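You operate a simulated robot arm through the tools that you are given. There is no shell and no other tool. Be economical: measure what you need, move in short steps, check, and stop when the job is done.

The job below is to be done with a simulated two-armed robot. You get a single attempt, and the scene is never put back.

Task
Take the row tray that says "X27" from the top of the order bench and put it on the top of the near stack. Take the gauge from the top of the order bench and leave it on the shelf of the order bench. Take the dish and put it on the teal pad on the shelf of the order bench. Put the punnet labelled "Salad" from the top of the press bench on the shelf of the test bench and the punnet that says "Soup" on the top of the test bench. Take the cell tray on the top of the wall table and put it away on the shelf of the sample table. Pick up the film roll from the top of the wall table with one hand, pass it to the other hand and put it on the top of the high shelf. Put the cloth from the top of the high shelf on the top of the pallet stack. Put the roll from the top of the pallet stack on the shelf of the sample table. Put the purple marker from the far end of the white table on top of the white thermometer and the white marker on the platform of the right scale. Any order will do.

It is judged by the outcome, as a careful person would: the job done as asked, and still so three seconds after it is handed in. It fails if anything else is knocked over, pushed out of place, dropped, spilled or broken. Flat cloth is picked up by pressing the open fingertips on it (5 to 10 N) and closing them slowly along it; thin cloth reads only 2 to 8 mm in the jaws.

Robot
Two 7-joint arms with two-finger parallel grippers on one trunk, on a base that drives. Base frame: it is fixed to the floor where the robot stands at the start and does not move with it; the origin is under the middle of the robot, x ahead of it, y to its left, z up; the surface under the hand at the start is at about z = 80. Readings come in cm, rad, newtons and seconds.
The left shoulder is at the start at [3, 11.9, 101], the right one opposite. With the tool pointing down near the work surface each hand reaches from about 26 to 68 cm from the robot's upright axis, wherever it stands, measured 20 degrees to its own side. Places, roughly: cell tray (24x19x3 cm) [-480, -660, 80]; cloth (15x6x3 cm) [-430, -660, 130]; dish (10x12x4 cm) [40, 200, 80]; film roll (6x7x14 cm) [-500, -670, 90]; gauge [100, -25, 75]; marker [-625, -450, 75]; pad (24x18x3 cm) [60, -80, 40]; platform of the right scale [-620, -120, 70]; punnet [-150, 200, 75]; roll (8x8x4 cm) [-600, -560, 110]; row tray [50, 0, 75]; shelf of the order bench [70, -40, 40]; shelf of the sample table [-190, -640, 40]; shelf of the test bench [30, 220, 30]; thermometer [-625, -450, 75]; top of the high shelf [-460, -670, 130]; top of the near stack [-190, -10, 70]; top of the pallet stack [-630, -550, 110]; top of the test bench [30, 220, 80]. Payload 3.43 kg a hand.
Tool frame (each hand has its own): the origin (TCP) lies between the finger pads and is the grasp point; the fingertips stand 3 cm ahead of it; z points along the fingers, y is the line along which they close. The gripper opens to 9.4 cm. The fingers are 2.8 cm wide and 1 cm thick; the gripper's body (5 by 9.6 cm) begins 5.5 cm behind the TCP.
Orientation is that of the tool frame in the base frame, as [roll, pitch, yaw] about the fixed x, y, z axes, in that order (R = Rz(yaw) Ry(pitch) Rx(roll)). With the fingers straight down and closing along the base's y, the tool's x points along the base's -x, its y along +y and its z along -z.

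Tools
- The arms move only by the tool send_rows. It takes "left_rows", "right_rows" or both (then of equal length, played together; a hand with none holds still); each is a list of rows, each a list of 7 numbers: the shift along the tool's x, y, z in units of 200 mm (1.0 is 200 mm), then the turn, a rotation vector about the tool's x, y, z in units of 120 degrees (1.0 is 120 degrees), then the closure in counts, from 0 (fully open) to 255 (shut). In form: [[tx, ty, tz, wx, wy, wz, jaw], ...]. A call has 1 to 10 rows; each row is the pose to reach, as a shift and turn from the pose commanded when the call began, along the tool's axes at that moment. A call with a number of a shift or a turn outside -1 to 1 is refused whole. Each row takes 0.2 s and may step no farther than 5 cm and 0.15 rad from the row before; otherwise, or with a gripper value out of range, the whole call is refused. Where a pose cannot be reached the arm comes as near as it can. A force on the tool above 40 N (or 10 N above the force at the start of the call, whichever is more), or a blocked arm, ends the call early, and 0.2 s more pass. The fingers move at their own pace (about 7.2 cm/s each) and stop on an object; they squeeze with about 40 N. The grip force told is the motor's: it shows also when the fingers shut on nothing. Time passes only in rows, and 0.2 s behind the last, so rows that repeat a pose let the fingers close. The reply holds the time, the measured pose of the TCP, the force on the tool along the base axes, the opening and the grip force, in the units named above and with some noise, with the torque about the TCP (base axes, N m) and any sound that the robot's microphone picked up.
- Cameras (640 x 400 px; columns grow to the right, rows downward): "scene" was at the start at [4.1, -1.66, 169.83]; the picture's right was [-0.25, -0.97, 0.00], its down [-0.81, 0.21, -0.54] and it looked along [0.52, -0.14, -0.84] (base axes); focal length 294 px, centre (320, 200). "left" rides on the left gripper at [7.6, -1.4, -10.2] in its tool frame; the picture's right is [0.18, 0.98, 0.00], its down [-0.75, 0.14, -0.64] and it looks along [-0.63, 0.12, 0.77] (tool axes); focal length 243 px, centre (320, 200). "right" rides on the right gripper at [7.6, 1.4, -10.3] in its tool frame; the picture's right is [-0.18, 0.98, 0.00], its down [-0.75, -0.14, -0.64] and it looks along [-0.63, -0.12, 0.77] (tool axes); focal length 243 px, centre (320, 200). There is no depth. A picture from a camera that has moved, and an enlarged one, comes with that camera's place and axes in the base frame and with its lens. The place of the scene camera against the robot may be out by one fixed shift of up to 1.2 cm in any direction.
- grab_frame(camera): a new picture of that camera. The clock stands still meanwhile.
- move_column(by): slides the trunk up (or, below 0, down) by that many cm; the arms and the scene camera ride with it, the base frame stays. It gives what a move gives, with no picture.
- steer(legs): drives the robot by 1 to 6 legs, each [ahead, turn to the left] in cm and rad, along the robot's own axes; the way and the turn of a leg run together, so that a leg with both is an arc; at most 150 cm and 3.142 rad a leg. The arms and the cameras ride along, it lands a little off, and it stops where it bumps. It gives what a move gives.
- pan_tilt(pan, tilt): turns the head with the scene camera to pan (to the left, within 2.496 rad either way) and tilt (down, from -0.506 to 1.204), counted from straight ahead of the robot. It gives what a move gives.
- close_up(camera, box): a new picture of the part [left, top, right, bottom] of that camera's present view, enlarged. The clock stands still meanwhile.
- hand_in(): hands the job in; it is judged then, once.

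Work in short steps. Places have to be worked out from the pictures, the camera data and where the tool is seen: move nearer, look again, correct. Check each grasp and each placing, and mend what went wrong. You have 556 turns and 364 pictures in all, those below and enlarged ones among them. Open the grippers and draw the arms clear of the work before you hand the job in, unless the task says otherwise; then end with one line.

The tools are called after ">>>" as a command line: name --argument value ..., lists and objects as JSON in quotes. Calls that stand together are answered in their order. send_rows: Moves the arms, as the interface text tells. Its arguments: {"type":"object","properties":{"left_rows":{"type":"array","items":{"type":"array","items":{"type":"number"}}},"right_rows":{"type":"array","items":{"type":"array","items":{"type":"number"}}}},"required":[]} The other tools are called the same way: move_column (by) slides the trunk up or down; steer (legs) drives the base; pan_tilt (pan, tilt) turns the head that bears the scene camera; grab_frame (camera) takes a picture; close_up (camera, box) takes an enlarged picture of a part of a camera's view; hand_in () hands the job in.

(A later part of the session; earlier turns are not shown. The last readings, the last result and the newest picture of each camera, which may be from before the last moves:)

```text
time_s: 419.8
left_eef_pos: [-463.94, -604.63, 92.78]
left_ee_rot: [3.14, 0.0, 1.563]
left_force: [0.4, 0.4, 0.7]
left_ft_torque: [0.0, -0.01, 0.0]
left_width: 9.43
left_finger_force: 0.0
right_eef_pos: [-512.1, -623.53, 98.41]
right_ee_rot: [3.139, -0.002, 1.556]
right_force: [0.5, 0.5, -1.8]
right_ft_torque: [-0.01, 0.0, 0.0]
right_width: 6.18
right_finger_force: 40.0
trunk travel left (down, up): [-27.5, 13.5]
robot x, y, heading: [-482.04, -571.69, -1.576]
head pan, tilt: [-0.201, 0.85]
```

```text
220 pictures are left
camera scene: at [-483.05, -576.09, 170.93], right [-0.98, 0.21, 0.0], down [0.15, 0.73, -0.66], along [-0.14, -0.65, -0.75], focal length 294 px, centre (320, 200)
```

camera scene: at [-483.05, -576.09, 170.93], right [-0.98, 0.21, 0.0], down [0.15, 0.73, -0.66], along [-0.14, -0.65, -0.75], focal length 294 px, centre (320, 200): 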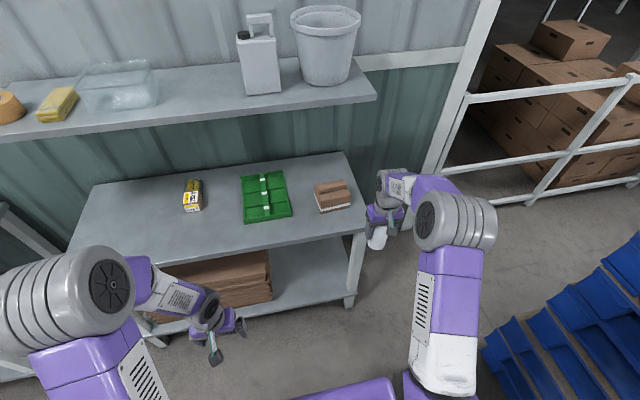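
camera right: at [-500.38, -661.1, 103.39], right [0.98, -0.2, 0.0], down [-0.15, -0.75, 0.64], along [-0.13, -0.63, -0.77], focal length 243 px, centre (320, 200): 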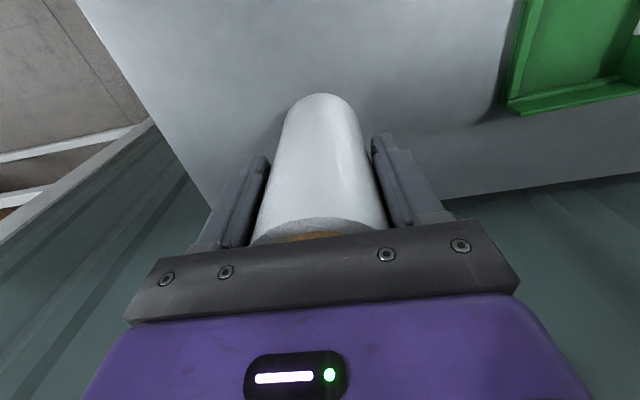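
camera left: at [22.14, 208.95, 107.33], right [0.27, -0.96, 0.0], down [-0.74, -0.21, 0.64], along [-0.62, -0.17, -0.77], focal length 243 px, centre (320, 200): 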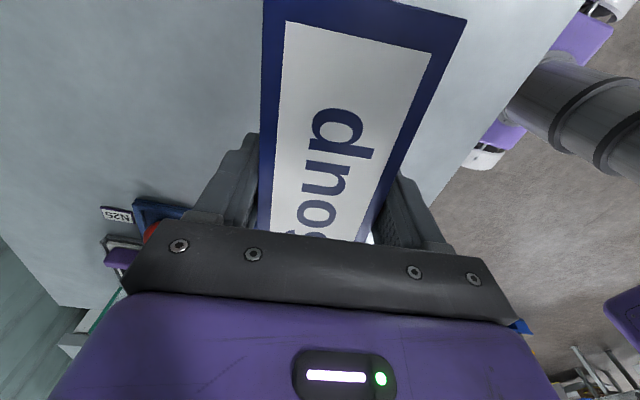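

Unlocked. Now prepare the handover in front of the robot: right hand (roll) to about (-482,-624,112); left hand out to (-452,-628,108).

>>> send_rows --left_rows '[[-0.2, 0.1, -0.15, 0, 0, 0, 0], [-0.4, 0.2, -0.3, 0, 0, 0, 0], [-0.6, 0.3, -0.45, 0, 0, 0, 0], [-0.8, 0.4, -0.6, 0, 0, 0, 0], [-1.0, 0.5, -0.75, 0, 0, 0, 0], [-1.0, 0.5, -0.75, 0, 0, 0, 0]]' --right_rows '[[0, 0.15, -0.12, 0, 0, 0, 160], [0, 0.3, -0.24, 0, 0, 0, 160], [0, 0.45, -0.36, 0, 0, 0, 160], [0, 0.6, -0.48, 0, 0, 0, 160], [0, 0.75, -0.6, 0, 0, 0, 160], [0, 0.9, -0.68, 0, 0, 0, 160]]'

>>> send_rows --right_rows '[[0, 0.15, 0, 0, 0, 0, 160], [0, 0.3, 0, 0, 0, 0, 160], [0, 0.45, 0, 0, 0, 0, 160], [0, 0.6, 0, 0, 0, 0, 160]]' --left_rows '[[0, 0, 0, 0, -0.07, 0, 0], [0, 0, 0, 0, -0.14, 0, 0], [0, 0, 0, 0, -0.21, 0, 0], [0, 0, 0, 0, -0.28, 0, 0]]'

>>> send_rows --left_rows '[[0, 0, 0, 0, -0.07, 0, 0], [0, 0, 0, 0, -0.14, 0, 0], [0, 0, 0, 0, -0.21, 0, 0], [0, 0, 0, 0, -0.28, 0, 0], [0, 0, 0, 0, -0.345, 0, 0], [0, 0, 0, 0, -0.345, 0, 0]]'

>>> grab_frame --camera "scene"

```text
refused: row 1 steps farther than a row can; nothing moved
```

```text
time_s: 420.8
left_eef_pos: [-463.62, -609.65, 91.42]
left_ee_rot: [3.14, 0.586, 1.564]
left_force: [-1.0, 0.5, -0.3]
left_ft_torque: [0.0, 0.01, 0.07]
left_width: 9.43
left_finger_force: 0.1
left hand out of reach, approached as far as the arm can: row 2, 3, 4
right_eef_pos: [-499.98, -623.92, 98.43]
right_ee_rot: [-3.14, 0.0, 1.558]
right_force: [-0.3, -0.4, -2.3]
right_ft_torque: [0.03, 0.03, 0.0]
right_width: 6.24
right_finger_force: 40.0
trunk travel left (down, up): [-27.5, 13.5]
robot x, y, heading: [-481.93, -571.37, -1.581]
head pan, tilt: [-0.201, 0.85]
```

```text
time_s: 422.2
left_eef_pos: [-463.72, -610.2, 91.42]
left_ee_rot: [3.14, 1.32, 1.562]
left_force: [-0.5, 0.0, -0.5]
left_ft_torque: [0.03, 0.01, 0.01]
left_width: 9.4
left_finger_force: 0.0
left hand out of reach, approached as far as the arm can: row 1, 2, 3, 4, 5, 6
right_eef_pos: [-500.08, -623.65, 98.49]
right_ee_rot: [3.14, -0.003, 1.556]
right_force: [-0.4, -0.4, -2.7]
right_ft_torque: [0.01, 0.03, 0.0]
right_width: 6.16
right_finger_force: 40.1
trunk travel left (down, up): [-27.5, 13.5]
robot x, y, heading: [-481.77, -571.76, -1.577]
head pan, tilt: [-0.201, 0.85]
```

```text
219 pictures are left
camera scene: at [-483.05, -576.18, 170.93], right [-0.98, 0.21, 0.0], down [0.15, 0.74, -0.66], along [-0.14, -0.65, -0.75], focal length 294 px, centre (320, 200)
```

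scene: 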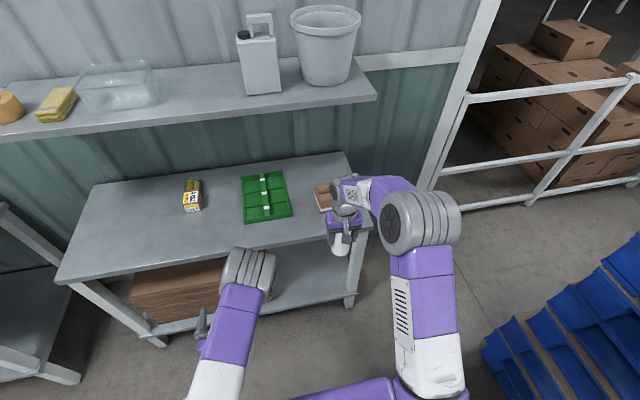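

One call was refused for step size but the left hand did pitch. Now move both to the handover area with smaller steps.

>>> send_rows --left_rows '[[-0.152, 0.075, 0.09, 0, 0, 0, 0], [-0.304, 0.15, 0.18, 0, 0, 0, 0], [-0.456, 0.225, 0.27, 0, 0, 0, 0], [-0.608, 0.3, 0.36, 0, 0, 0, 0], [-0.76, 0.375, 0.45, 0, 0, 0, 0], [-0.913, 0.45, 0.54, 0, 0, 0, 0], [-0.913, 0.45, 0.54, 0, 0, 0, 0]]' --right_rows '[[0, 0.15, -0.113, 0, 0, 0, 160], [0, 0.3, -0.226, 0, 0, 0, 160], [0, 0.45, -0.34, 0, 0, 0, 160], [0, 0.6, -0.453, 0, 0, 0, 160], [0, 0.75, -0.567, 0, 0, 0, 160], [0, 0.9, -0.68, 0, 0, 0, 160], [0, 0.9, -0.68, 0, 0, 0, 160]]'

>>> grab_frame --camera "scene"

```text
time_s: 423.8
left_eef_pos: [-454.77, -625.21, 106.0]
left_ee_rot: [3.138, 1.31, 1.559]
left_force: [0.2, 0.6, -0.4]
left_ft_torque: [-0.02, 0.04, 0.01]
left_width: 9.39
left_finger_force: 0.1
right_eef_pos: [-482.03, -623.88, 112.14]
right_ee_rot: [3.14, -0.003, 1.559]
right_force: [-0.6, -0.7, -3.1]
right_ft_torque: [0.0, -0.01, -0.01]
right_width: 6.2
right_finger_force: 40.0
trunk travel left (down, up): [-27.5, 13.5]
robot x, y, heading: [-481.91, -571.3, -1.577]
head pan, tilt: [-0.201, 0.85]
```

```text
218 pictures are left
camera scene: at [-483.14, -576.21, 170.92], right [-0.98, 0.21, 0.0], down [0.15, 0.74, -0.66], along [-0.14, -0.65, -0.75], focal length 294 px, centre (320, 200)
```

scene: 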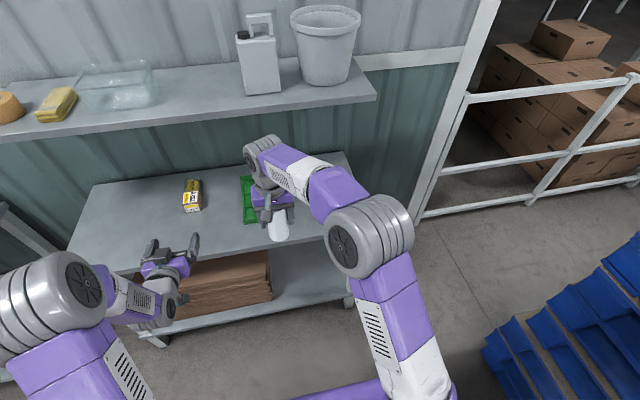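

Both in position. Yaw the left hand 40° toward the roll.

>>> send_rows --left_rows '[[0, 0, 0, 0.0644, 0, 0.0173, 0], [0, 0, 0, 0.1288, 0, 0.0345, 0], [0, 0, 0, 0.1932, 0, 0.0518, 0], [0, 0, 0, 0.2576, 0, 0.069, 0], [0, 0, 0, 0.322, 0, 0.0863, 0], [0, 0, 0, 0.322, 0, 0.0863, 0]]'

>>> grab_frame --camera "left"

>>> grab_frame --camera "scene"

```text
time_s: 425.2
left_eef_pos: [-454.74, -625.03, 105.99]
left_ee_rot: [-3.141, 1.309, 0.868]
left_force: [0.0, 0.5, -0.8]
left_ft_torque: [-0.03, -0.01, 0.01]
left_width: 9.39
left_finger_force: 0.0
right_eef_pos: [-482.0, -623.91, 112.21]
right_ee_rot: [3.14, -0.001, 1.558]
right_force: [-1.0, 0.4, -2.2]
right_ft_torque: [0.04, 0.01, -0.04]
right_width: 6.17
right_finger_force: 40.3
trunk travel left (down, up): [-27.5, 13.5]
robot x, y, heading: [-481.89, -571.3, -1.577]
head pan, tilt: [-0.201, 0.85]
```

```text
217 pictures are left
camera left: at [-448.14, -615.15, 101.31], right [0.78, -0.6, -0.18], down [0.38, 0.23, 0.89], along [-0.5, -0.77, 0.41], focal length 243 px, centre (320, 200)
```

left: 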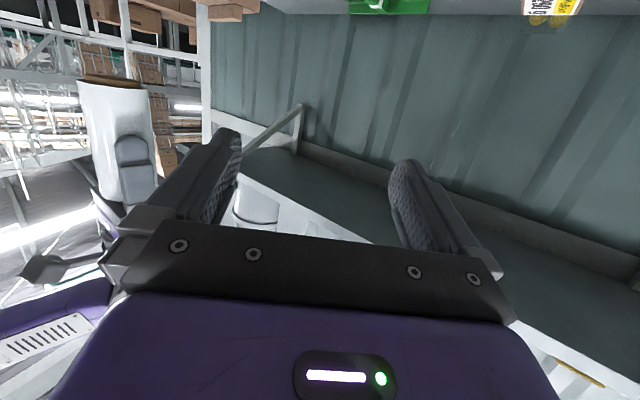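

```text
216 pictures are left
camera scene: at [-483.06, -576.15, 170.93], right [-0.98, 0.21, 0.0], down [0.15, 0.74, -0.66], along [-0.14, -0.65, -0.75], focal length 294 px, centre (320, 200)
```

scene: 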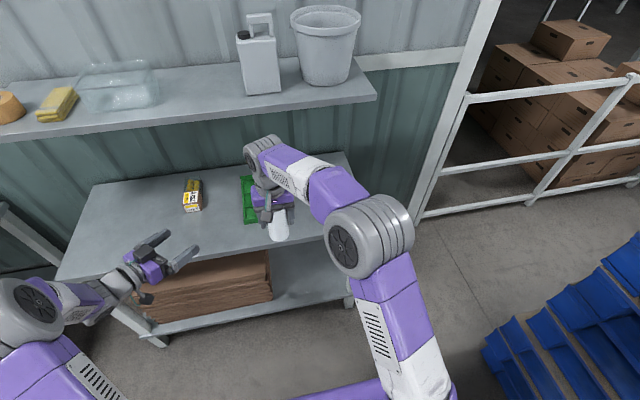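

Now slide the left hand to a pre-grasp position 16 cm short of the roll, along its approach line.

>>> send_rows --left_rows '[[-0.01, -0.2, 0.005, 0, 0, 0, 0], [-0.02, -0.4, 0.01, 0, 0, 0, 0], [-0.03, -0.6, 0.015, 0, 0, 0, 0], [-0.035, -0.8, 0.02, 0, 0, 0, 0], [-0.04, -1.0, 0.03, 0, 0, 0, 0], [-0.04, -1.0, 0.03, 0, 0, 0, 0]]'

>>> grab_frame --camera "left"

>>> grab_frame --camera "scene"

```text
time_s: 426.6
left_eef_pos: [-470.37, -613.07, 106.54]
left_ee_rot: [-3.14, 1.31, 0.866]
left_force: [0.1, -0.1, 1.2]
left_ft_torque: [0.0, 0.02, -0.01]
left_width: 9.41
left_finger_force: 0.0
left hand out of reach, approached as far as the arm can: row 5, 6
right_eef_pos: [-482.1, -623.98, 112.17]
right_ee_rot: [3.141, -0.002, 1.558]
right_force: [0.3, -0.1, -3.7]
right_ft_torque: [0.02, 0.01, -0.04]
right_width: 6.21
right_finger_force: 40.0
trunk travel left (down, up): [-27.5, 13.5]
robot x, y, heading: [-481.93, -571.78, -1.579]
head pan, tilt: [-0.201, 0.85]
```

```text
215 pictures are left
camera left: at [-463.72, -603.21, 101.83], right [0.78, -0.6, -0.18], down [0.38, 0.23, 0.89], along [-0.5, -0.76, 0.41], focal length 243 px, centre (320, 200)
```

left: 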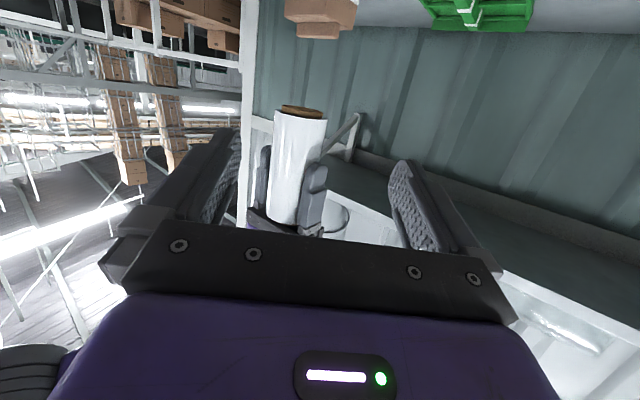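

```text
214 pictures are left
camera scene: at [-482.98, -576.19, 170.93], right [-0.98, 0.21, 0.0], down [0.15, 0.74, -0.66], along [-0.14, -0.65, -0.75], focal length 294 px, centre (320, 200)
```

scene: 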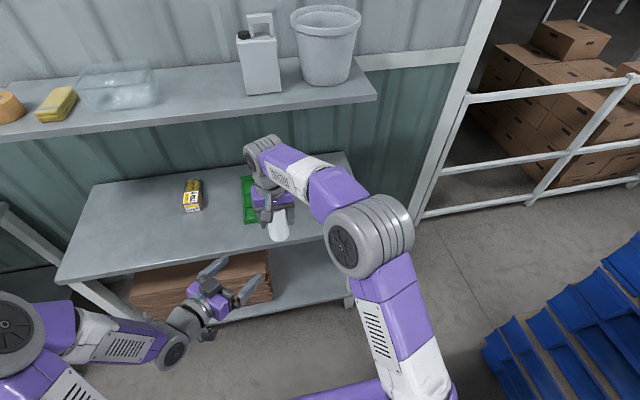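

Roll is nearly in line; advance 15.9 cm with a 1.9 cm lateral correction so the fingers straddle it.

>>> send_rows --left_rows '[[-0.02, -0.07, 0.06, 0, 0, 0, 0], [-0.05, -0.094, 0.19, 0, 0, 0, 0], [-0.1, -0.094, 0.37, 0, 0, 0, 0], [-0.14, -0.094, 0.54, 0, 0, 0, 0]]'

>>> grab_frame --camera "left"

```text
time_s: 427.6
left_eef_pos: [-478.92, -620.53, 106.55]
left_ee_rot: [3.141, 1.307, 0.867]
left_force: [-0.3, -0.5, 0.8]
left_ft_torque: [-0.04, -0.04, 0.01]
left_width: 9.38
left_finger_force: 0.0
left hand out of reach, approached as far as the arm can: row 1
right_eef_pos: [-482.18, -624.05, 112.08]
right_ee_rot: [3.14, -0.002, 1.557]
right_force: [0.3, 0.4, -2.8]
right_ft_torque: [0.02, -0.01, -0.05]
right_width: 6.18
right_finger_force: 40.0
trunk travel left (down, up): [-27.5, 13.5]
robot x, y, heading: [-481.38, -571.4, -1.576]
head pan, tilt: [-0.201, 0.85]
```

```text
213 pictures are left
camera left: at [-472.44, -610.61, 101.8], right [0.78, -0.6, -0.18], down [0.38, 0.23, 0.89], along [-0.5, -0.77, 0.41], focal length 243 px, centre (320, 200)
```

left: 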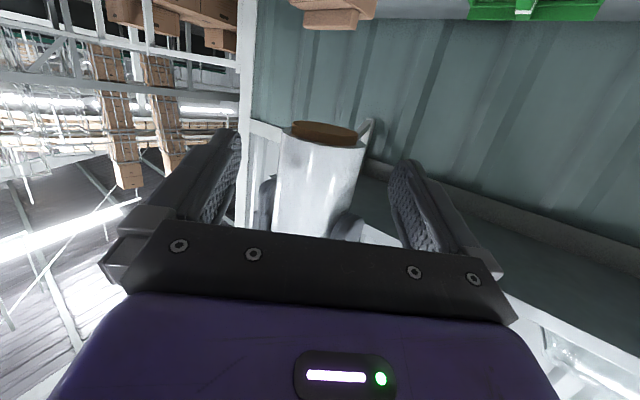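

Advance the last 4.7 cm, a touch lower to stay beneath the right fingers.

>>> send_rows --left_rows '[[0.01, -0.011, 0.08, 0, 0, 0, 0], [-0.01, -0.011, 0.16, 0, 0, 0, 0], [-0.027, -0.011, 0.238, 0, 0, 0, 0], [-0.027, -0.011, 0.238, 0, 0, 0, 0]]'

>>> grab_frame --camera "left"

>>> close_up --camera "scene" --box '[200, 120, 360, 300]'

```text
time_s: 428.6
left_eef_pos: [-482.3, -623.84, 105.83]
left_ee_rot: [-3.14, 1.308, 0.866]
left_force: [-1.0, 0.5, -0.2]
left_ft_torque: [0.01, 0.01, 0.04]
left_width: 9.39
left_finger_force: 0.0
right_eef_pos: [-481.95, -623.95, 112.1]
right_ee_rot: [3.141, -0.001, 1.56]
right_force: [0.2, 0.3, -2.1]
right_ft_torque: [0.01, -0.04, -0.03]
right_width: 6.17
right_finger_force: 40.1
trunk travel left (down, up): [-27.5, 13.5]
robot x, y, heading: [-482.01, -571.59, -1.58]
head pan, tilt: [-0.201, 0.85]
```

```text
212 pictures are left
camera left: at [-475.68, -613.92, 101.05], right [0.78, -0.6, -0.18], down [0.38, 0.23, 0.89], along [-0.5, -0.77, 0.41], focal length 243 px, centre (320, 200)
```

left: 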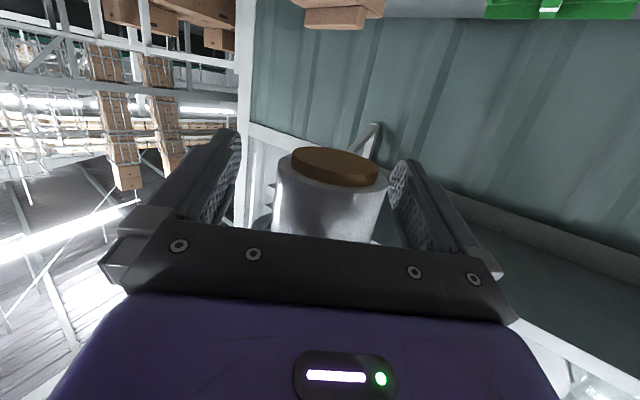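

```text
2.22 times, centred on (280, 210) of scene
camera zoom: at [-483.0, -576.15, 170.93], right [-0.98, 0.21, 0.0], down [0.15, 0.74, -0.66], along [-0.14, -0.65, -0.75], focal length 653 px, centre (409, 178)
```

zoom: 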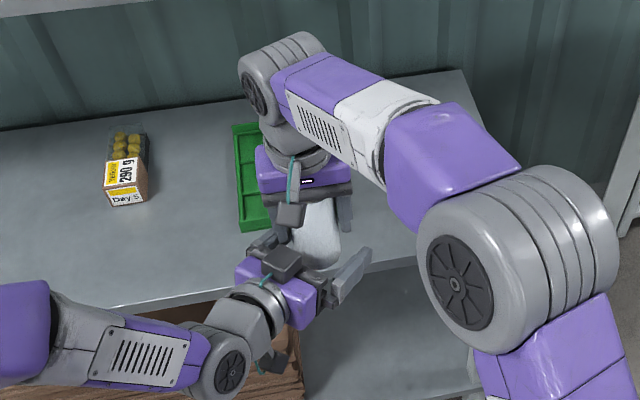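

Roll is between the left fingers, ~0.35 cm off; shift and close the left hand.

>>> send_rows --left_rows '[[0, 0.017, 0, 0, 0, 0, 0], [0, 0.017, 0, 0, 0, 0, 40], [0, 0.017, 0, 0, 0, 0, 75], [0, 0.017, 0, 0, 0, 0, 100], [0, 0.017, 0, 0, 0, 0, 150], [0, 0.017, 0, 0, 0, 0, 160]]'

```text
time_s: 430.0
left_eef_pos: [-481.84, -624.14, 105.78]
left_ee_rot: [-3.141, 1.306, 0.869]
left_force: [5.4, -10.4, -0.4]
left_ft_torque: [0.32, 0.14, 0.1]
left_width: 6.65
left_finger_force: 40.1
right_eef_pos: [-482.08, -623.93, 112.01]
right_ee_rot: [3.14, -0.003, 1.555]
right_force: [-4.4, 10.1, 1.6]
right_ft_torque: [0.35, 0.23, -0.09]
right_width: 6.18
right_finger_force: 40.0
trunk travel left (down, up): [-27.5, 13.5]
robot x, y, heading: [-481.52, -571.61, -1.576]
head pan, tilt: [-0.201, 0.85]
```

Left grips at 6.65 cm with 40 N. Open the right hand and lift it away.

>>> send_rows --right_rows '[[0, 0, 0, 0, 0, 0, 60], [0, 0, 0, 0, 0, 0, 0], [0, 0, 0, 0, 0, 0, 0], [0, 0, -0.1, 0, 0, 0, 0], [0, 0, -0.25, 0, 0, 0, 0], [0, 0, -0.4, 0, 0, 0, 0], [0, 0, -0.55, 0, 0, 0, 0]]'

>>> send_rows --right_rows '[[0, -0.2, 0, 0, 0, 0, 0], [0, -0.4, 0, 0, 0, 0, 0], [0, -0.6, 0, 0, 0, 0, 0], [0, -0.8, 0, 0, 0, 0, 0], [0, -1, 0, 0, 0, 0, 0]]'

>>> grab_frame --camera "scene"

>>> grab_frame --camera "left"

```text
time_s: 431.6
left_eef_pos: [-482.02, -624.1, 105.8]
left_ee_rot: [3.141, 1.306, 0.865]
left_force: [-0.4, 0.2, 0.6]
left_ft_torque: [0.02, 0.0, 0.01]
left_width: 6.65
left_finger_force: 40.5
right_eef_pos: [-482.05, -624.11, 123.11]
right_ee_rot: [3.141, -0.002, 1.559]
right_force: [0.3, 0.4, -0.9]
right_ft_torque: [-0.03, 0.03, 0.02]
right_width: 9.41
right_finger_force: 0.0
trunk travel left (down, up): [-27.5, 13.5]
robot x, y, heading: [-482.15, -571.54, -1.579]
head pan, tilt: [-0.201, 0.85]
```

```text
time_s: 432.8
left_eef_pos: [-482.08, -624.07, 105.67]
left_ee_rot: [3.139, 1.308, 0.866]
left_force: [-0.6, 0.6, -0.1]
left_ft_torque: [0.01, 0.01, 0.04]
left_width: 6.66
left_finger_force: 39.6
right_eef_pos: [-502.13, -623.87, 123.01]
right_ee_rot: [3.141, -0.001, 1.559]
right_force: [-0.4, -1.0, 0.6]
right_ft_torque: [-0.01, -0.03, 0.0]
right_width: 9.41
right_finger_force: 0.1
trunk travel left (down, up): [-27.5, 13.5]
robot x, y, heading: [-481.98, -571.8, -1.577]
head pan, tilt: [-0.201, 0.85]
```

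```text
210 pictures are left
camera scene: at [-483.16, -576.18, 170.93], right [-0.98, 0.21, 0.0], down [0.15, 0.74, -0.66], along [-0.14, -0.65, -0.75], focal length 294 px, centre (320, 200)
```

scene: 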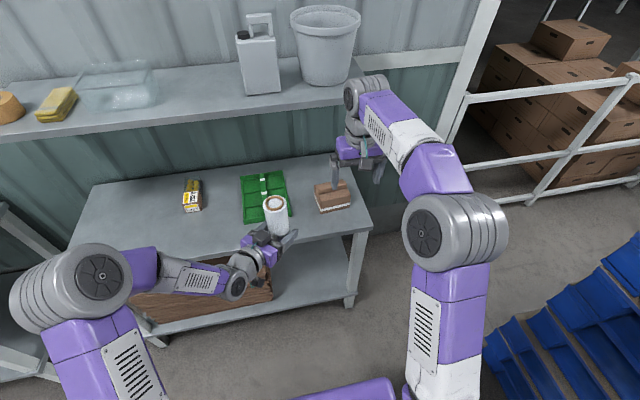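

```text
209 pictures are left
camera left: at [-475.5, -614.15, 101.04], right [0.78, -0.6, -0.18], down [0.38, 0.23, 0.89], along [-0.5, -0.77, 0.41], focal length 243 px, centre (320, 200)
```

left: 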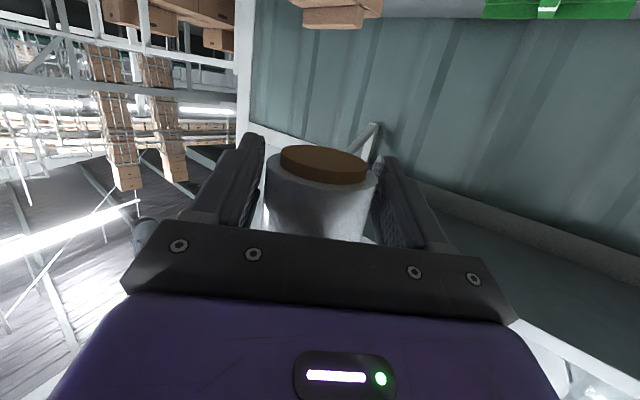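

Handover complete: the left hand holds the roll. Move the right hand back and down, raise the trunk, and lift the roll with the left.

>>> send_rows --right_rows '[[0.13, -0.05, 0.15, 0, 0, 0, 0], [0.26, -0.1, 0.3, 0, 0, 0, 0], [0.39, -0.1, 0.45, 0, 0, 0, 0], [0.52, -0.1, 0.6, 0, 0, 0, 0], [0.65, -0.1, 0.75, 0, 0, 0, 0], [0.75, -0.1, 0.9, 0, 0, 0, 0], [0.8, -0.1, 1.0, 0, 0, 0, 0]]' --left_rows '[[-0.105, 0.087, -0.105, 0, 0, 0, 160], [-0.21, 0.174, -0.21, 0, 0, 0, 160], [-0.315, 0.261, -0.315, 0, 0, 0, 160], [-0.42, 0.348, -0.42, 0, 0, 0, 160], [-0.525, 0.435, -0.525, 0, 0, 0, 160], [-0.63, 0.522, -0.63, 0, 0, 0, 160], [-0.736, 0.61, -0.732, 0, 0, 0, 160]]'

>>> move_column --by 13

>>> pan_tilt --pan 0.1 --tilt 0.7

>>> grab_frame --camera "scene"

```text
time_s: 434.4
left_eef_pos: [-465.89, -624.04, 123.63]
left_ee_rot: [-3.141, 1.307, 0.865]
left_force: [-0.3, -0.5, -2.0]
left_ft_torque: [-0.03, 0.02, 0.01]
left_width: 6.68
left_finger_force: 40.1
right_eef_pos: [-503.74, -607.85, 103.09]
right_ee_rot: [3.141, -0.001, 1.558]
right_force: [-0.5, -0.1, -0.3]
right_ft_torque: [-0.01, -0.01, 0.0]
right_width: 9.39
right_finger_force: 0.1
trunk travel left (down, up): [-27.5, 13.5]
robot x, y, heading: [-482.07, -571.48, -1.579]
head pan, tilt: [-0.201, 0.85]
```

```text
time_s: 436.0
left_eef_pos: [-465.97, -624.04, 136.73]
left_ee_rot: [-3.141, 1.307, 0.866]
left_force: [-0.3, -0.8, -2.1]
left_ft_torque: [0.04, 0.01, 0.02]
left_width: 6.65
left_finger_force: 40.0
right_eef_pos: [-503.8, -607.79, 116.05]
right_ee_rot: [3.14, -0.001, 1.556]
right_force: [0.3, -0.3, -0.2]
right_ft_torque: [0.0, -0.01, 0.02]
right_width: 9.44
right_finger_force: 0.2
trunk travel left (down, up): [-40.5, 0.5]
robot x, y, heading: [-482.06, -571.99, -1.578]
head pan, tilt: [-0.201, 0.85]
```

```text
time_s: 436.8
left_eef_pos: [-466.08, -624.06, 136.59]
left_ee_rot: [3.141, 1.309, 0.866]
left_force: [0.2, -0.7, -2.4]
left_ft_torque: [0.0, 0.01, 0.03]
left_width: 6.67
left_finger_force: 40.2
right_eef_pos: [-503.76, -607.79, 116.0]
right_ee_rot: [-3.141, -0.002, 1.556]
right_force: [0.4, -0.4, 0.0]
right_ft_torque: [0.01, 0.01, -0.03]
right_width: 9.43
right_finger_force: 0.1
trunk travel left (down, up): [-40.5, 0.5]
robot x, y, heading: [-481.52, -571.46, -1.575]
head pan, tilt: [0.099, 0.7]
```

```text
208 pictures are left
camera scene: at [-480.63, -576.99, 185.15], right [-1.0, -0.09, 0.0], down [-0.06, 0.64, -0.76], along [0.07, -0.76, -0.64], focal length 294 px, centre (320, 200)
```

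scene: 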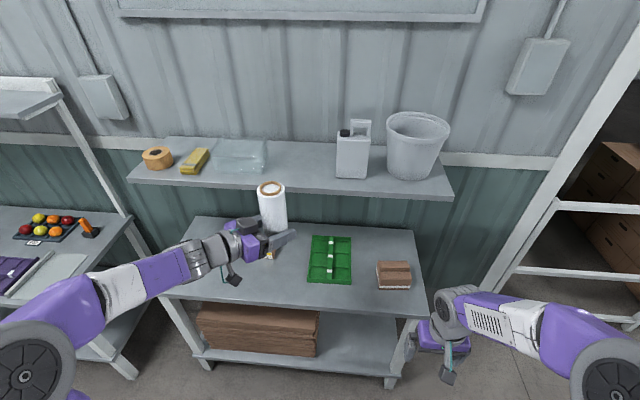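

Roll is raised to bottom z≈133, aligned with the gap (x -455…-479). Drive 20 cm forward and check.

>>> steer --legs '[[20, 0]]'

>>> grab_frame --camera "scene"

>>> grab_frame --camera "left"

```text
time_s: 438.4
left_eef_pos: [-466.29, -644.14, 136.63]
left_ee_rot: [3.139, 1.308, 0.863]
left_force: [-0.9, -0.1, -2.5]
left_ft_torque: [0.03, 0.02, -0.02]
left_width: 6.64
left_finger_force: 40.1
right_eef_pos: [-503.95, -627.73, 116.03]
right_ee_rot: [-3.14, -0.002, 1.557]
right_force: [0.3, -0.2, -0.5]
right_ft_torque: [-0.05, 0.01, 0.0]
right_width: 9.41
right_finger_force: 0.1
trunk travel left (down, up): [-40.5, 0.5]
robot x, y, heading: [-481.73, -591.54, -1.58]
head pan, tilt: [0.099, 0.7]
```

```text
207 pictures are left
camera scene: at [-480.76, -596.93, 185.16], right [-1.0, -0.09, 0.0], down [-0.06, 0.64, -0.77], along [0.07, -0.76, -0.64], focal length 294 px, centre (320, 200)
```

scene: 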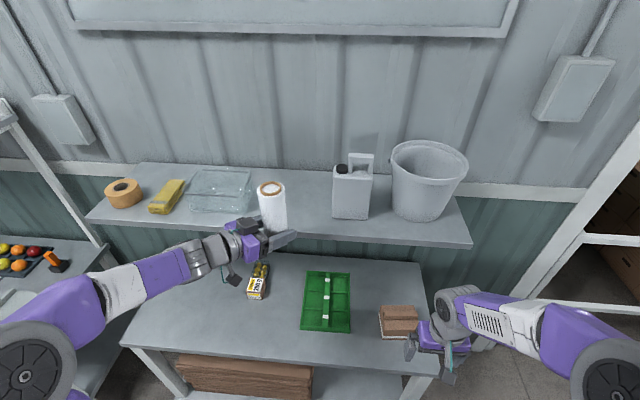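

```text
206 pictures are left
camera left: at [-459.67, -634.14, 132.0], right [0.78, -0.6, -0.18], down [0.38, 0.23, 0.89], along [-0.5, -0.76, 0.41], focal length 243 px, centre (320, 200)
```

left: 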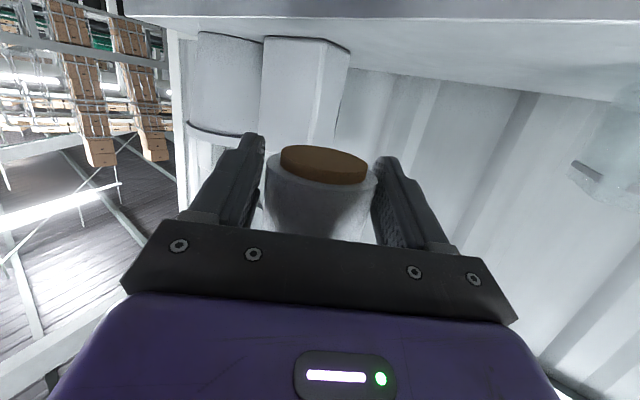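

Combining views, the shelf top is about z 128 with front edge y≈-650. Drive 12 cm more so the roll stands ~3 cm inside the edge.

>>> steer --legs '[[12, 0]]'

>>> grab_frame --camera "scene"

>>> grab_frame --camera "left"

```text
time_s: 439.6
left_eef_pos: [-466.19, -655.88, 136.75]
left_ee_rot: [3.139, 1.311, 0.86]
left_force: [-0.4, -0.3, -3.1]
left_ft_torque: [0.0, 0.01, 0.0]
left_width: 6.7
left_finger_force: 39.7
right_eef_pos: [-504.12, -639.56, 116.21]
right_ee_rot: [3.141, -0.002, 1.556]
right_force: [0.5, -0.4, -0.8]
right_ft_torque: [0.03, -0.03, 0.01]
right_width: 9.4
right_finger_force: 0.0
trunk travel left (down, up): [-40.5, 0.5]
robot x, y, heading: [-482.23, -603.4, -1.58]
head pan, tilt: [0.099, 0.7]
```

```text
205 pictures are left
camera scene: at [-480.86, -608.7, 185.16], right [-1.0, -0.09, 0.0], down [-0.06, 0.64, -0.77], along [0.07, -0.76, -0.64], focal length 294 px, centre (320, 200)
```

scene: 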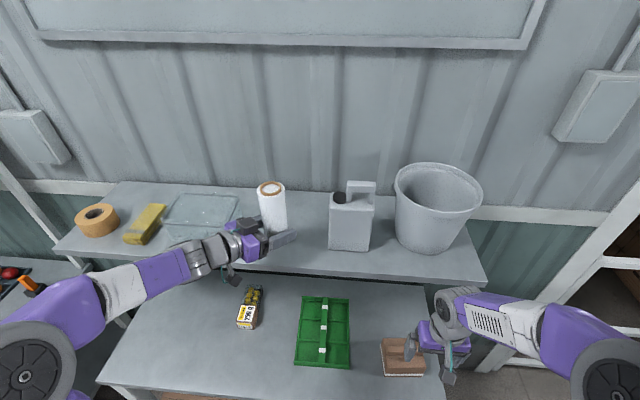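

```text
204 pictures are left
camera left: at [-459.81, -645.96, 132.03], right [0.78, -0.6, -0.18], down [0.38, 0.23, 0.89], along [-0.5, -0.76, 0.41], focal length 243 px, centre (320, 200)
```

left: 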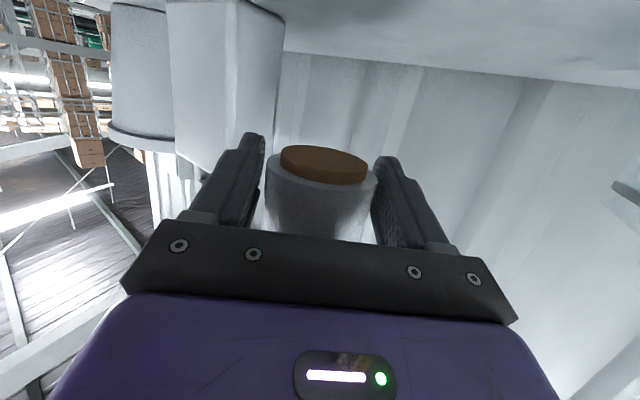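

Shelf solves to z≈127.3, front y≈-651. Nudge 1.5 cm further, then lower with the trunk.

>>> steer --legs '[[1.5, 0]]'

>>> move_column --by -4.5

>>> grab_frame --camera "left"

```text
time_s: 440.4
left_eef_pos: [-466.28, -657.23, 136.93]
left_ee_rot: [3.134, 1.31, 0.857]
left_force: [0.1, 0.6, -2.4]
left_ft_torque: [0.02, -0.02, 0.03]
left_width: 6.63
left_finger_force: 39.9
right_eef_pos: [-504.12, -640.82, 116.25]
right_ee_rot: [3.14, 0.0, 1.555]
right_force: [0.5, 0.3, 0.4]
right_ft_torque: [-0.01, 0.0, 0.04]
right_width: 9.41
right_finger_force: 0.0
trunk travel left (down, up): [-40.5, 0.5]
robot x, y, heading: [-481.72, -604.73, -1.578]
head pan, tilt: [0.099, 0.7]
```

```text
time_s: 441.3
left_eef_pos: [-466.37, -657.32, 132.24]
left_ee_rot: [3.139, 1.309, 0.861]
left_force: [0.0, -0.5, -2.1]
left_ft_torque: [0.0, -0.01, 0.02]
left_width: 6.66
left_finger_force: 39.8
right_eef_pos: [-504.03, -640.95, 111.71]
right_ee_rot: [3.14, -0.002, 1.554]
right_force: [-0.5, 0.9, 0.4]
right_ft_torque: [-0.04, -0.01, -0.03]
right_width: 9.38
right_finger_force: 0.0
trunk travel left (down, up): [-36.0, 5.0]
robot x, y, heading: [-482.37, -604.77, -1.581]
head pan, tilt: [0.099, 0.7]
```

```text
203 pictures are left
camera left: at [-459.81, -647.45, 127.53], right [0.78, -0.6, -0.18], down [0.38, 0.23, 0.89], along [-0.5, -0.76, 0.41], focal length 243 px, centre (320, 200)
```

left: 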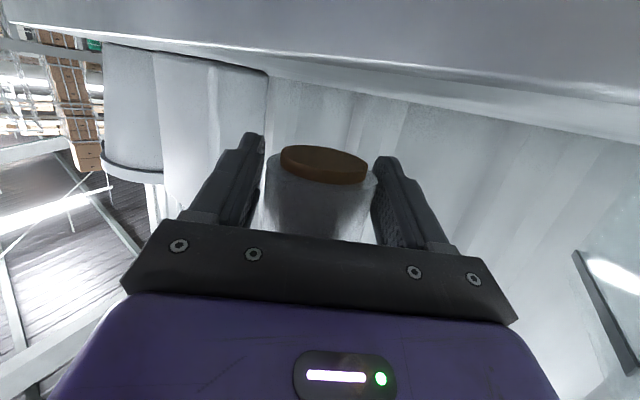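

Almost down. Lower in 0.5 cm trunk steps until contact.

>>> move_column --by -0.6

>>> move_column --by -0.5

```text
time_s: 441.8
left_eef_pos: [-466.35, -657.26, 131.65]
left_ee_rot: [3.137, 1.309, 0.86]
left_force: [-0.7, -0.3, -2.2]
left_ft_torque: [0.03, 0.02, 0.0]
left_width: 6.67
left_finger_force: 40.2
right_eef_pos: [-504.15, -641.01, 111.02]
right_ee_rot: [3.139, 0.0, 1.556]
right_force: [-0.4, -0.8, 0.1]
right_ft_torque: [0.0, -0.01, -0.01]
right_width: 9.4
right_finger_force: 0.1
trunk travel left (down, up): [-35.4, 5.6]
robot x, y, heading: [-481.98, -604.69, -1.579]
head pan, tilt: [0.099, 0.7]
```

```text
time_s: 442.4
left_eef_pos: [-466.41, -657.46, 131.18]
left_ee_rot: [3.141, 1.309, 0.863]
left_force: [0.1, 0.6, -3.3]
left_ft_torque: [0.03, -0.01, 0.0]
left_width: 6.68
left_finger_force: 39.7
right_eef_pos: [-504.04, -640.96, 110.52]
right_ee_rot: [3.14, -0.002, 1.556]
right_force: [1.3, 0.1, -0.6]
right_ft_torque: [-0.03, -0.03, 0.01]
right_width: 9.36
right_finger_force: 0.1
trunk travel left (down, up): [-34.9, 6.1]
robot x, y, heading: [-481.9, -604.91, -1.578]
head pan, tilt: [0.099, 0.7]
```

>>> move_column --by -0.5

>>> grab_frame --camera "left"

```text
time_s: 442.9
left_eef_pos: [-466.37, -657.42, 130.71]
left_ee_rot: [3.138, 1.31, 0.862]
left_force: [0.3, 0.3, -3.2]
left_ft_torque: [0.0, -0.03, 0.03]
left_width: 6.65
left_finger_force: 39.9
right_eef_pos: [-504.0, -641.02, 110.0]
right_ee_rot: [3.141, -0.001, 1.555]
right_force: [-0.1, -0.2, 0.1]
right_ft_torque: [0.03, 0.01, 0.02]
right_width: 9.41
right_finger_force: 0.1
trunk travel left (down, up): [-34.4, 6.6]
robot x, y, heading: [-482.16, -605.1, -1.582]
head pan, tilt: [0.099, 0.7]
```

```text
202 pictures are left
camera left: at [-459.81, -647.48, 125.91], right [0.78, -0.6, -0.18], down [0.38, 0.23, 0.89], along [-0.5, -0.76, 0.41], focal length 243 px, centre (320, 200)
```

left: 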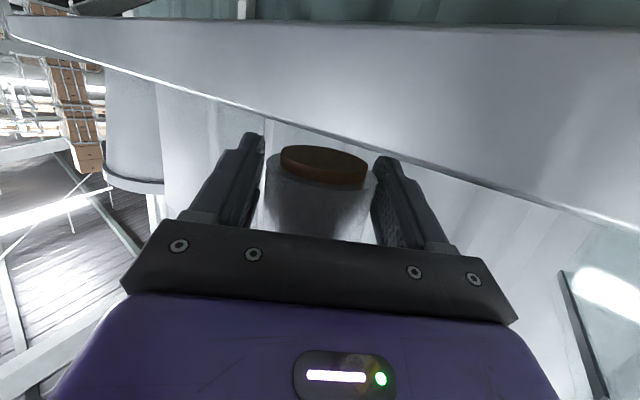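

The roll's bottom is closer to the TCP than I assumed (shelf ≈126.4, bottom ≈128.8). Continue lowering in small steps.

>>> move_column --by -1.2

>>> move_column --by -0.5

>>> grab_frame --camera "left"

```text
time_s: 443.5
left_eef_pos: [-466.43, -657.31, 129.4]
left_ee_rot: [3.14, 1.309, 0.863]
left_force: [-0.6, 0.2, -2.2]
left_ft_torque: [0.01, -0.01, -0.01]
left_width: 6.66
left_finger_force: 39.9
right_eef_pos: [-504.13, -641.02, 108.81]
right_ee_rot: [3.139, -0.001, 1.554]
right_force: [0.3, 0.2, -0.1]
right_ft_torque: [-0.01, -0.02, 0.03]
right_width: 9.41
right_finger_force: 0.0
trunk travel left (down, up): [-33.2, 7.8]
robot x, y, heading: [-482.27, -604.66, -1.58]
head pan, tilt: [0.099, 0.7]
```

```text
time_s: 444.0
left_eef_pos: [-466.43, -657.37, 129.0]
left_ee_rot: [3.134, 1.312, 0.858]
left_force: [1.0, -1.0, 8.0]
left_ft_torque: [-0.01, 0.45, 0.04]
left_width: 6.67
left_finger_force: 40.7
right_eef_pos: [-504.16, -640.95, 108.38]
right_ee_rot: [3.14, -0.002, 1.556]
right_force: [0.2, -0.4, -0.3]
right_ft_torque: [-0.03, -0.04, 0.0]
right_width: 9.41
right_finger_force: 0.1
trunk travel left (down, up): [-32.7, 8.3]
robot x, y, heading: [-481.93, -604.99, -1.578]
head pan, tilt: [0.099, 0.7]
```

```text
201 pictures are left
camera left: at [-459.83, -647.49, 124.37], right [0.78, -0.6, -0.18], down [0.38, 0.24, 0.89], along [-0.5, -0.76, 0.41], focal length 243 px, centre (320, 200)
```

left: 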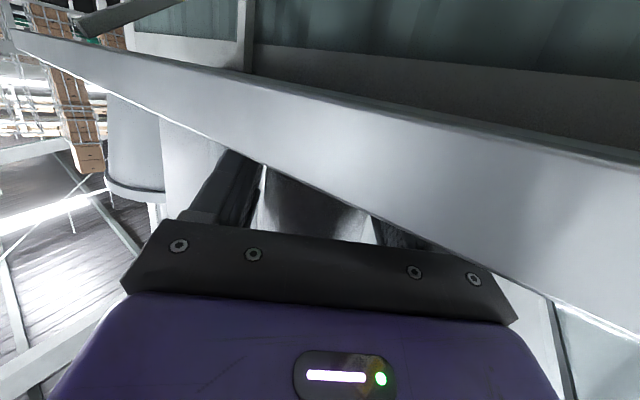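

Contact felt. Open the left hand, retract 9 cm along its axis, then back the robot off.

>>> send_rows --left_rows '[[0, 0, 0, 0, 0, 0, 110], [0, 0, 0, 0, 0, 0, 50], [0, 0, 0, 0, 0, 0, 0], [0, 0, 0, 0, 0, 0, 0], [0, 0, -0.1, 0, 0, 0, 0], [0, 0, -0.22, 0, 0, 0, 0], [0, 0, -0.35, 0, 0, 0, 0], [0, 0, -0.45, 0, 0, 0, 0]]'

>>> grab_frame --camera "scene"

```text
time_s: 445.8
left_eef_pos: [-460.72, -650.58, 131.2]
left_ee_rot: [3.135, 1.309, 0.858]
left_force: [0.0, -0.7, -0.5]
left_ft_torque: [-0.02, 0.04, -0.02]
left_width: 9.38
left_finger_force: 0.1
right_eef_pos: [-504.08, -640.89, 108.33]
right_ee_rot: [3.142, -0.002, 1.554]
right_force: [0.0, 0.4, -0.3]
right_ft_torque: [-0.01, 0.03, 0.01]
right_width: 9.39
right_finger_force: 0.1
trunk travel left (down, up): [-32.7, 8.3]
robot x, y, heading: [-482.31, -604.84, -1.58]
head pan, tilt: [0.099, 0.7]
```

```text
200 pictures are left
camera scene: at [-480.82, -610.15, 177.36], right [-1.0, -0.09, 0.0], down [-0.06, 0.64, -0.77], along [0.07, -0.76, -0.64], focal length 294 px, centre (320, 200)
```

scene: 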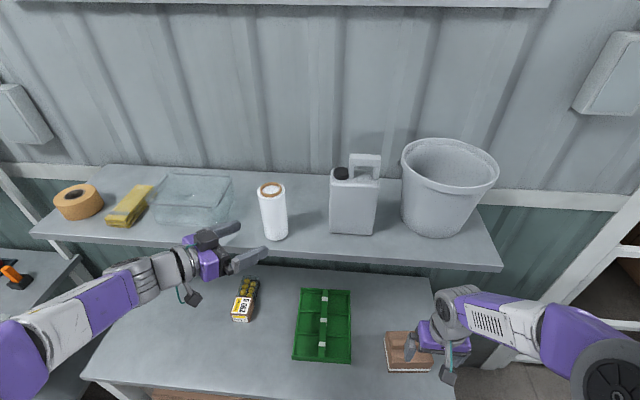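

Film roll stands on the high shelf. Now zoom on the cloth.

>>> close_up --camera "scene" --box '[30, 150, 250, 250]'

>>> grab_frame --camera "left"

```text
2.91 times, centred on (140, 200) of scene
camera zoom: at [-480.82, -610.15, 177.36], right [-1.0, -0.09, 0.0], down [-0.06, 0.64, -0.77], along [0.07, -0.76, -0.64], focal length 855 px, centre (844, 200)
```

zoom: 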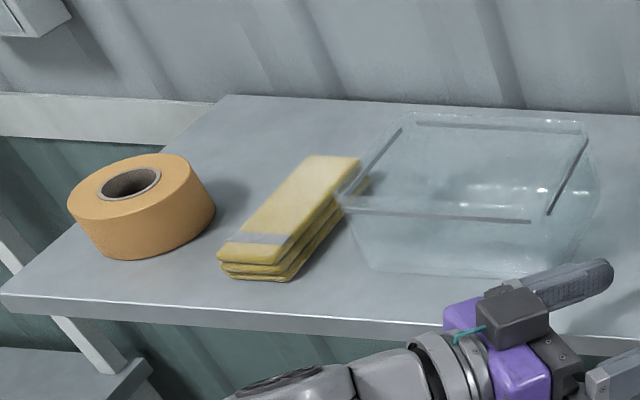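

```text
198 pictures are left
camera left: at [-454.12, -640.77, 126.51], right [0.78, -0.6, -0.18], down [0.38, 0.23, 0.89], along [-0.5, -0.76, 0.41], focal length 243 px, centre (320, 200)
```

left: 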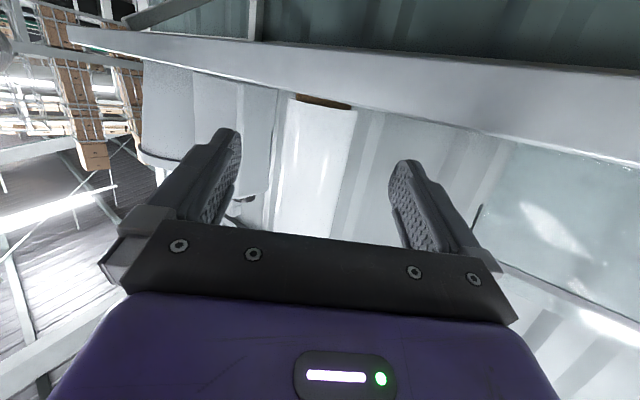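

The cloth is folded in three, lying x -424…-430, y -656…-670, z 126.4–129. I'll grip its near end from the sides with the left hand pitched forward. Back off, square the hand, and shift the robot left.

>>> steer --legs '[[-25, 0]]'

>>> send_rows --left_rows '[[0, 0, 0, -0.0644, 0, -0.0173, 0], [0, 0, 0, -0.1288, 0, -0.0345, 0], [0, 0, 0, -0.1932, 0, -0.0518, 0], [0, 0, 0, -0.2576, 0, -0.069, 0], [0, 0, 0, -0.322, 0, -0.0863, 0], [0, 0, 0, -0.322, 0, -0.0863, 0]]'

>>> steer --legs '[[0, 1.46], [42, 0], [0, -1.45]]'

>>> pan_tilt --pan 0.1 --tilt 0.65

>>> grab_frame --camera "scene"

```text
time_s: 447.7
left_eef_pos: [-460.52, -625.84, 131.27]
left_ee_rot: [3.139, 1.309, 0.861]
left_force: [0.2, 0.0, -0.3]
left_ft_torque: [0.02, 0.0, 0.01]
left_width: 9.42
left_finger_force: 0.1
right_eef_pos: [-503.9, -616.02, 108.32]
right_ee_rot: [3.14, -0.001, 1.555]
right_force: [-0.4, 0.2, 0.1]
right_ft_torque: [0.03, 0.0, 0.0]
right_width: 9.37
right_finger_force: 0.1
trunk travel left (down, up): [-32.7, 8.3]
robot x, y, heading: [-481.72, -580.15, -1.579]
head pan, tilt: [0.099, 0.7]
```

```text
time_s: 449.1
left_eef_pos: [-460.51, -625.7, 131.18]
left_ee_rot: [3.136, 1.309, 1.556]
left_force: [0.4, -0.7, -0.5]
left_ft_torque: [-0.01, 0.01, 0.0]
left_width: 9.4
left_finger_force: 0.1
right_eef_pos: [-503.85, -616.08, 108.36]
right_ee_rot: [3.14, -0.002, 1.555]
right_force: [0.9, -0.5, 0.5]
right_ft_torque: [0.01, 0.06, 0.04]
right_width: 9.41
right_finger_force: 0.0
trunk travel left (down, up): [-32.7, 8.3]
robot x, y, heading: [-481.8, -579.79, -1.581]
head pan, tilt: [0.099, 0.7]
```

```text
time_s: 458.8
left_eef_pos: [-417.36, -629.69, 131.2]
left_ee_rot: [3.138, 1.31, 1.583]
left_force: [0.5, 0.8, 0.6]
left_ft_torque: [-0.01, 0.03, 0.04]
left_width: 9.43
left_finger_force: 0.0
right_eef_pos: [-460.72, -621.13, 108.23]
right_ee_rot: [3.14, -0.002, 1.58]
right_force: [-0.2, -0.2, 0.7]
right_ft_torque: [-0.01, 0.0, -0.02]
right_width: 9.4
right_finger_force: 0.0
trunk travel left (down, up): [-32.7, 8.3]
robot x, y, heading: [-439.77, -584.5, -1.552]
head pan, tilt: [0.099, 0.7]
```

```text
time_s: 459.4
left_eef_pos: [-417.13, -629.78, 131.21]
left_ee_rot: [3.138, 1.31, 1.586]
left_force: [0.2, 0.7, 0.5]
left_ft_torque: [0.02, 0.01, 0.0]
left_width: 9.39
left_finger_force: 0.1
right_eef_pos: [-460.8, -621.13, 108.35]
right_ee_rot: [3.138, -0.001, 1.582]
right_force: [-0.8, 0.1, 0.6]
right_ft_torque: [0.01, 0.03, 0.0]
right_width: 9.42
right_finger_force: 0.0
trunk travel left (down, up): [-32.7, 8.3]
robot x, y, heading: [-439.87, -584.08, -1.552]
head pan, tilt: [0.099, 0.649]
```

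```text
197 pictures are left
camera scene: at [-438.36, -589.87, 177.79], right [-0.99, -0.12, 0.0], down [-0.07, 0.6, -0.8], along [0.09, -0.79, -0.6], focal length 294 px, centre (320, 200)
```

scene: 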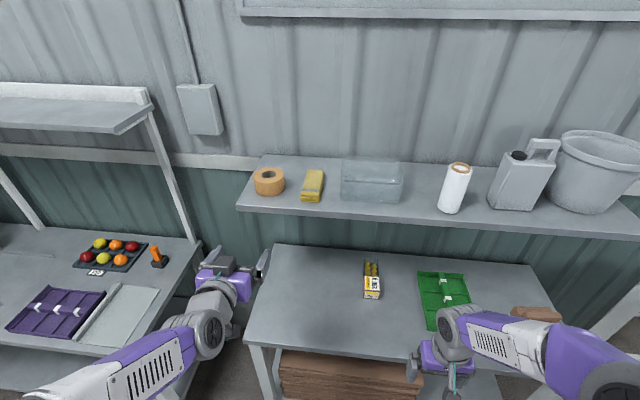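

Cloth confirmed near (-427.5,-661). Shift the left hand 10.5 cm right, narrow the fingers to 7 cm, raise 3 cm.

>>> send_rows --left_rows '[[-0.04, -0.15, -0.01, 0, 0, 0, 65], [-0.08, -0.3, -0.02, 0, 0, 0, 65], [-0.12, -0.45, -0.03, 0, 0, 0, 65], [-0.145, -0.525, -0.039, 0, 0, 0, 65], [-0.145, -0.525, -0.039, 0, 0, 0, 65]]'

>>> steer --legs '[[20, 0]]'

>>> grab_frame --camera "scene"

>>> grab_frame --camera "left"

```text
time_s: 460.6
left_eef_pos: [-427.59, -629.92, 134.28]
left_ee_rot: [3.138, 1.309, 1.584]
left_force: [0.3, 0.4, 0.5]
left_ft_torque: [-0.01, 0.01, 0.0]
left_width: 6.99
left_finger_force: 0.0
right_eef_pos: [-460.8, -621.04, 108.34]
right_ee_rot: [3.14, -0.001, 1.581]
right_force: [0.1, 0.1, 0.1]
right_ft_torque: [0.01, 0.01, -0.02]
right_width: 9.39
right_finger_force: 0.2
trunk travel left (down, up): [-32.7, 8.3]
robot x, y, heading: [-439.47, -584.56, -1.554]
head pan, tilt: [0.099, 0.649]
```

```text
time_s: 462.2
left_eef_pos: [-427.25, -649.77, 134.12]
left_ee_rot: [3.14, 1.309, 1.585]
left_force: [0.3, 0.3, -0.1]
left_ft_torque: [-0.02, 0.0, -0.02]
left_width: 7.04
left_finger_force: 0.0
right_eef_pos: [-460.42, -640.97, 108.25]
right_ee_rot: [3.14, -0.001, 1.582]
right_force: [-0.7, -0.5, -0.3]
right_ft_torque: [0.01, -0.01, 0.01]
right_width: 9.4
right_finger_force: 0.1
trunk travel left (down, up): [-32.7, 8.3]
robot x, y, heading: [-439.19, -604.08, -1.55]
head pan, tilt: [0.099, 0.649]
```

```text
196 pictures are left
camera scene: at [-437.97, -609.85, 177.79], right [-0.99, -0.12, 0.0], down [-0.07, 0.6, -0.8], along [0.09, -0.79, -0.6], focal length 294 px, centre (320, 200)
```

scene: 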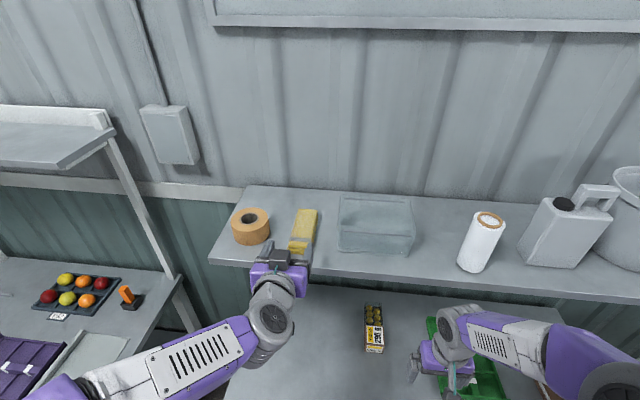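

```text
195 pictures are left
camera left: at [-428.95, -637.98, 129.5], right [0.98, 0.07, -0.18], down [0.13, 0.43, 0.89], along [0.13, -0.9, 0.41], focal length 243 px, centre (320, 200)
```

left: 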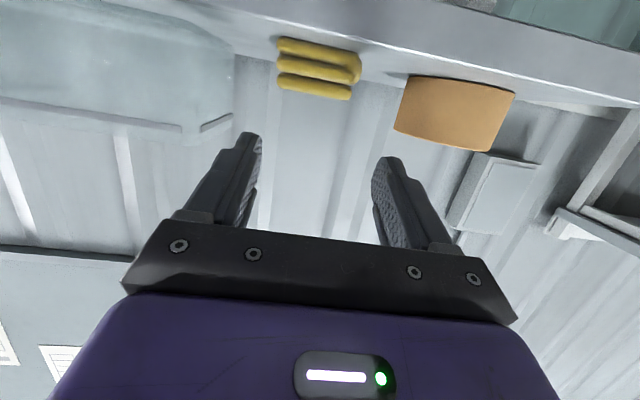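

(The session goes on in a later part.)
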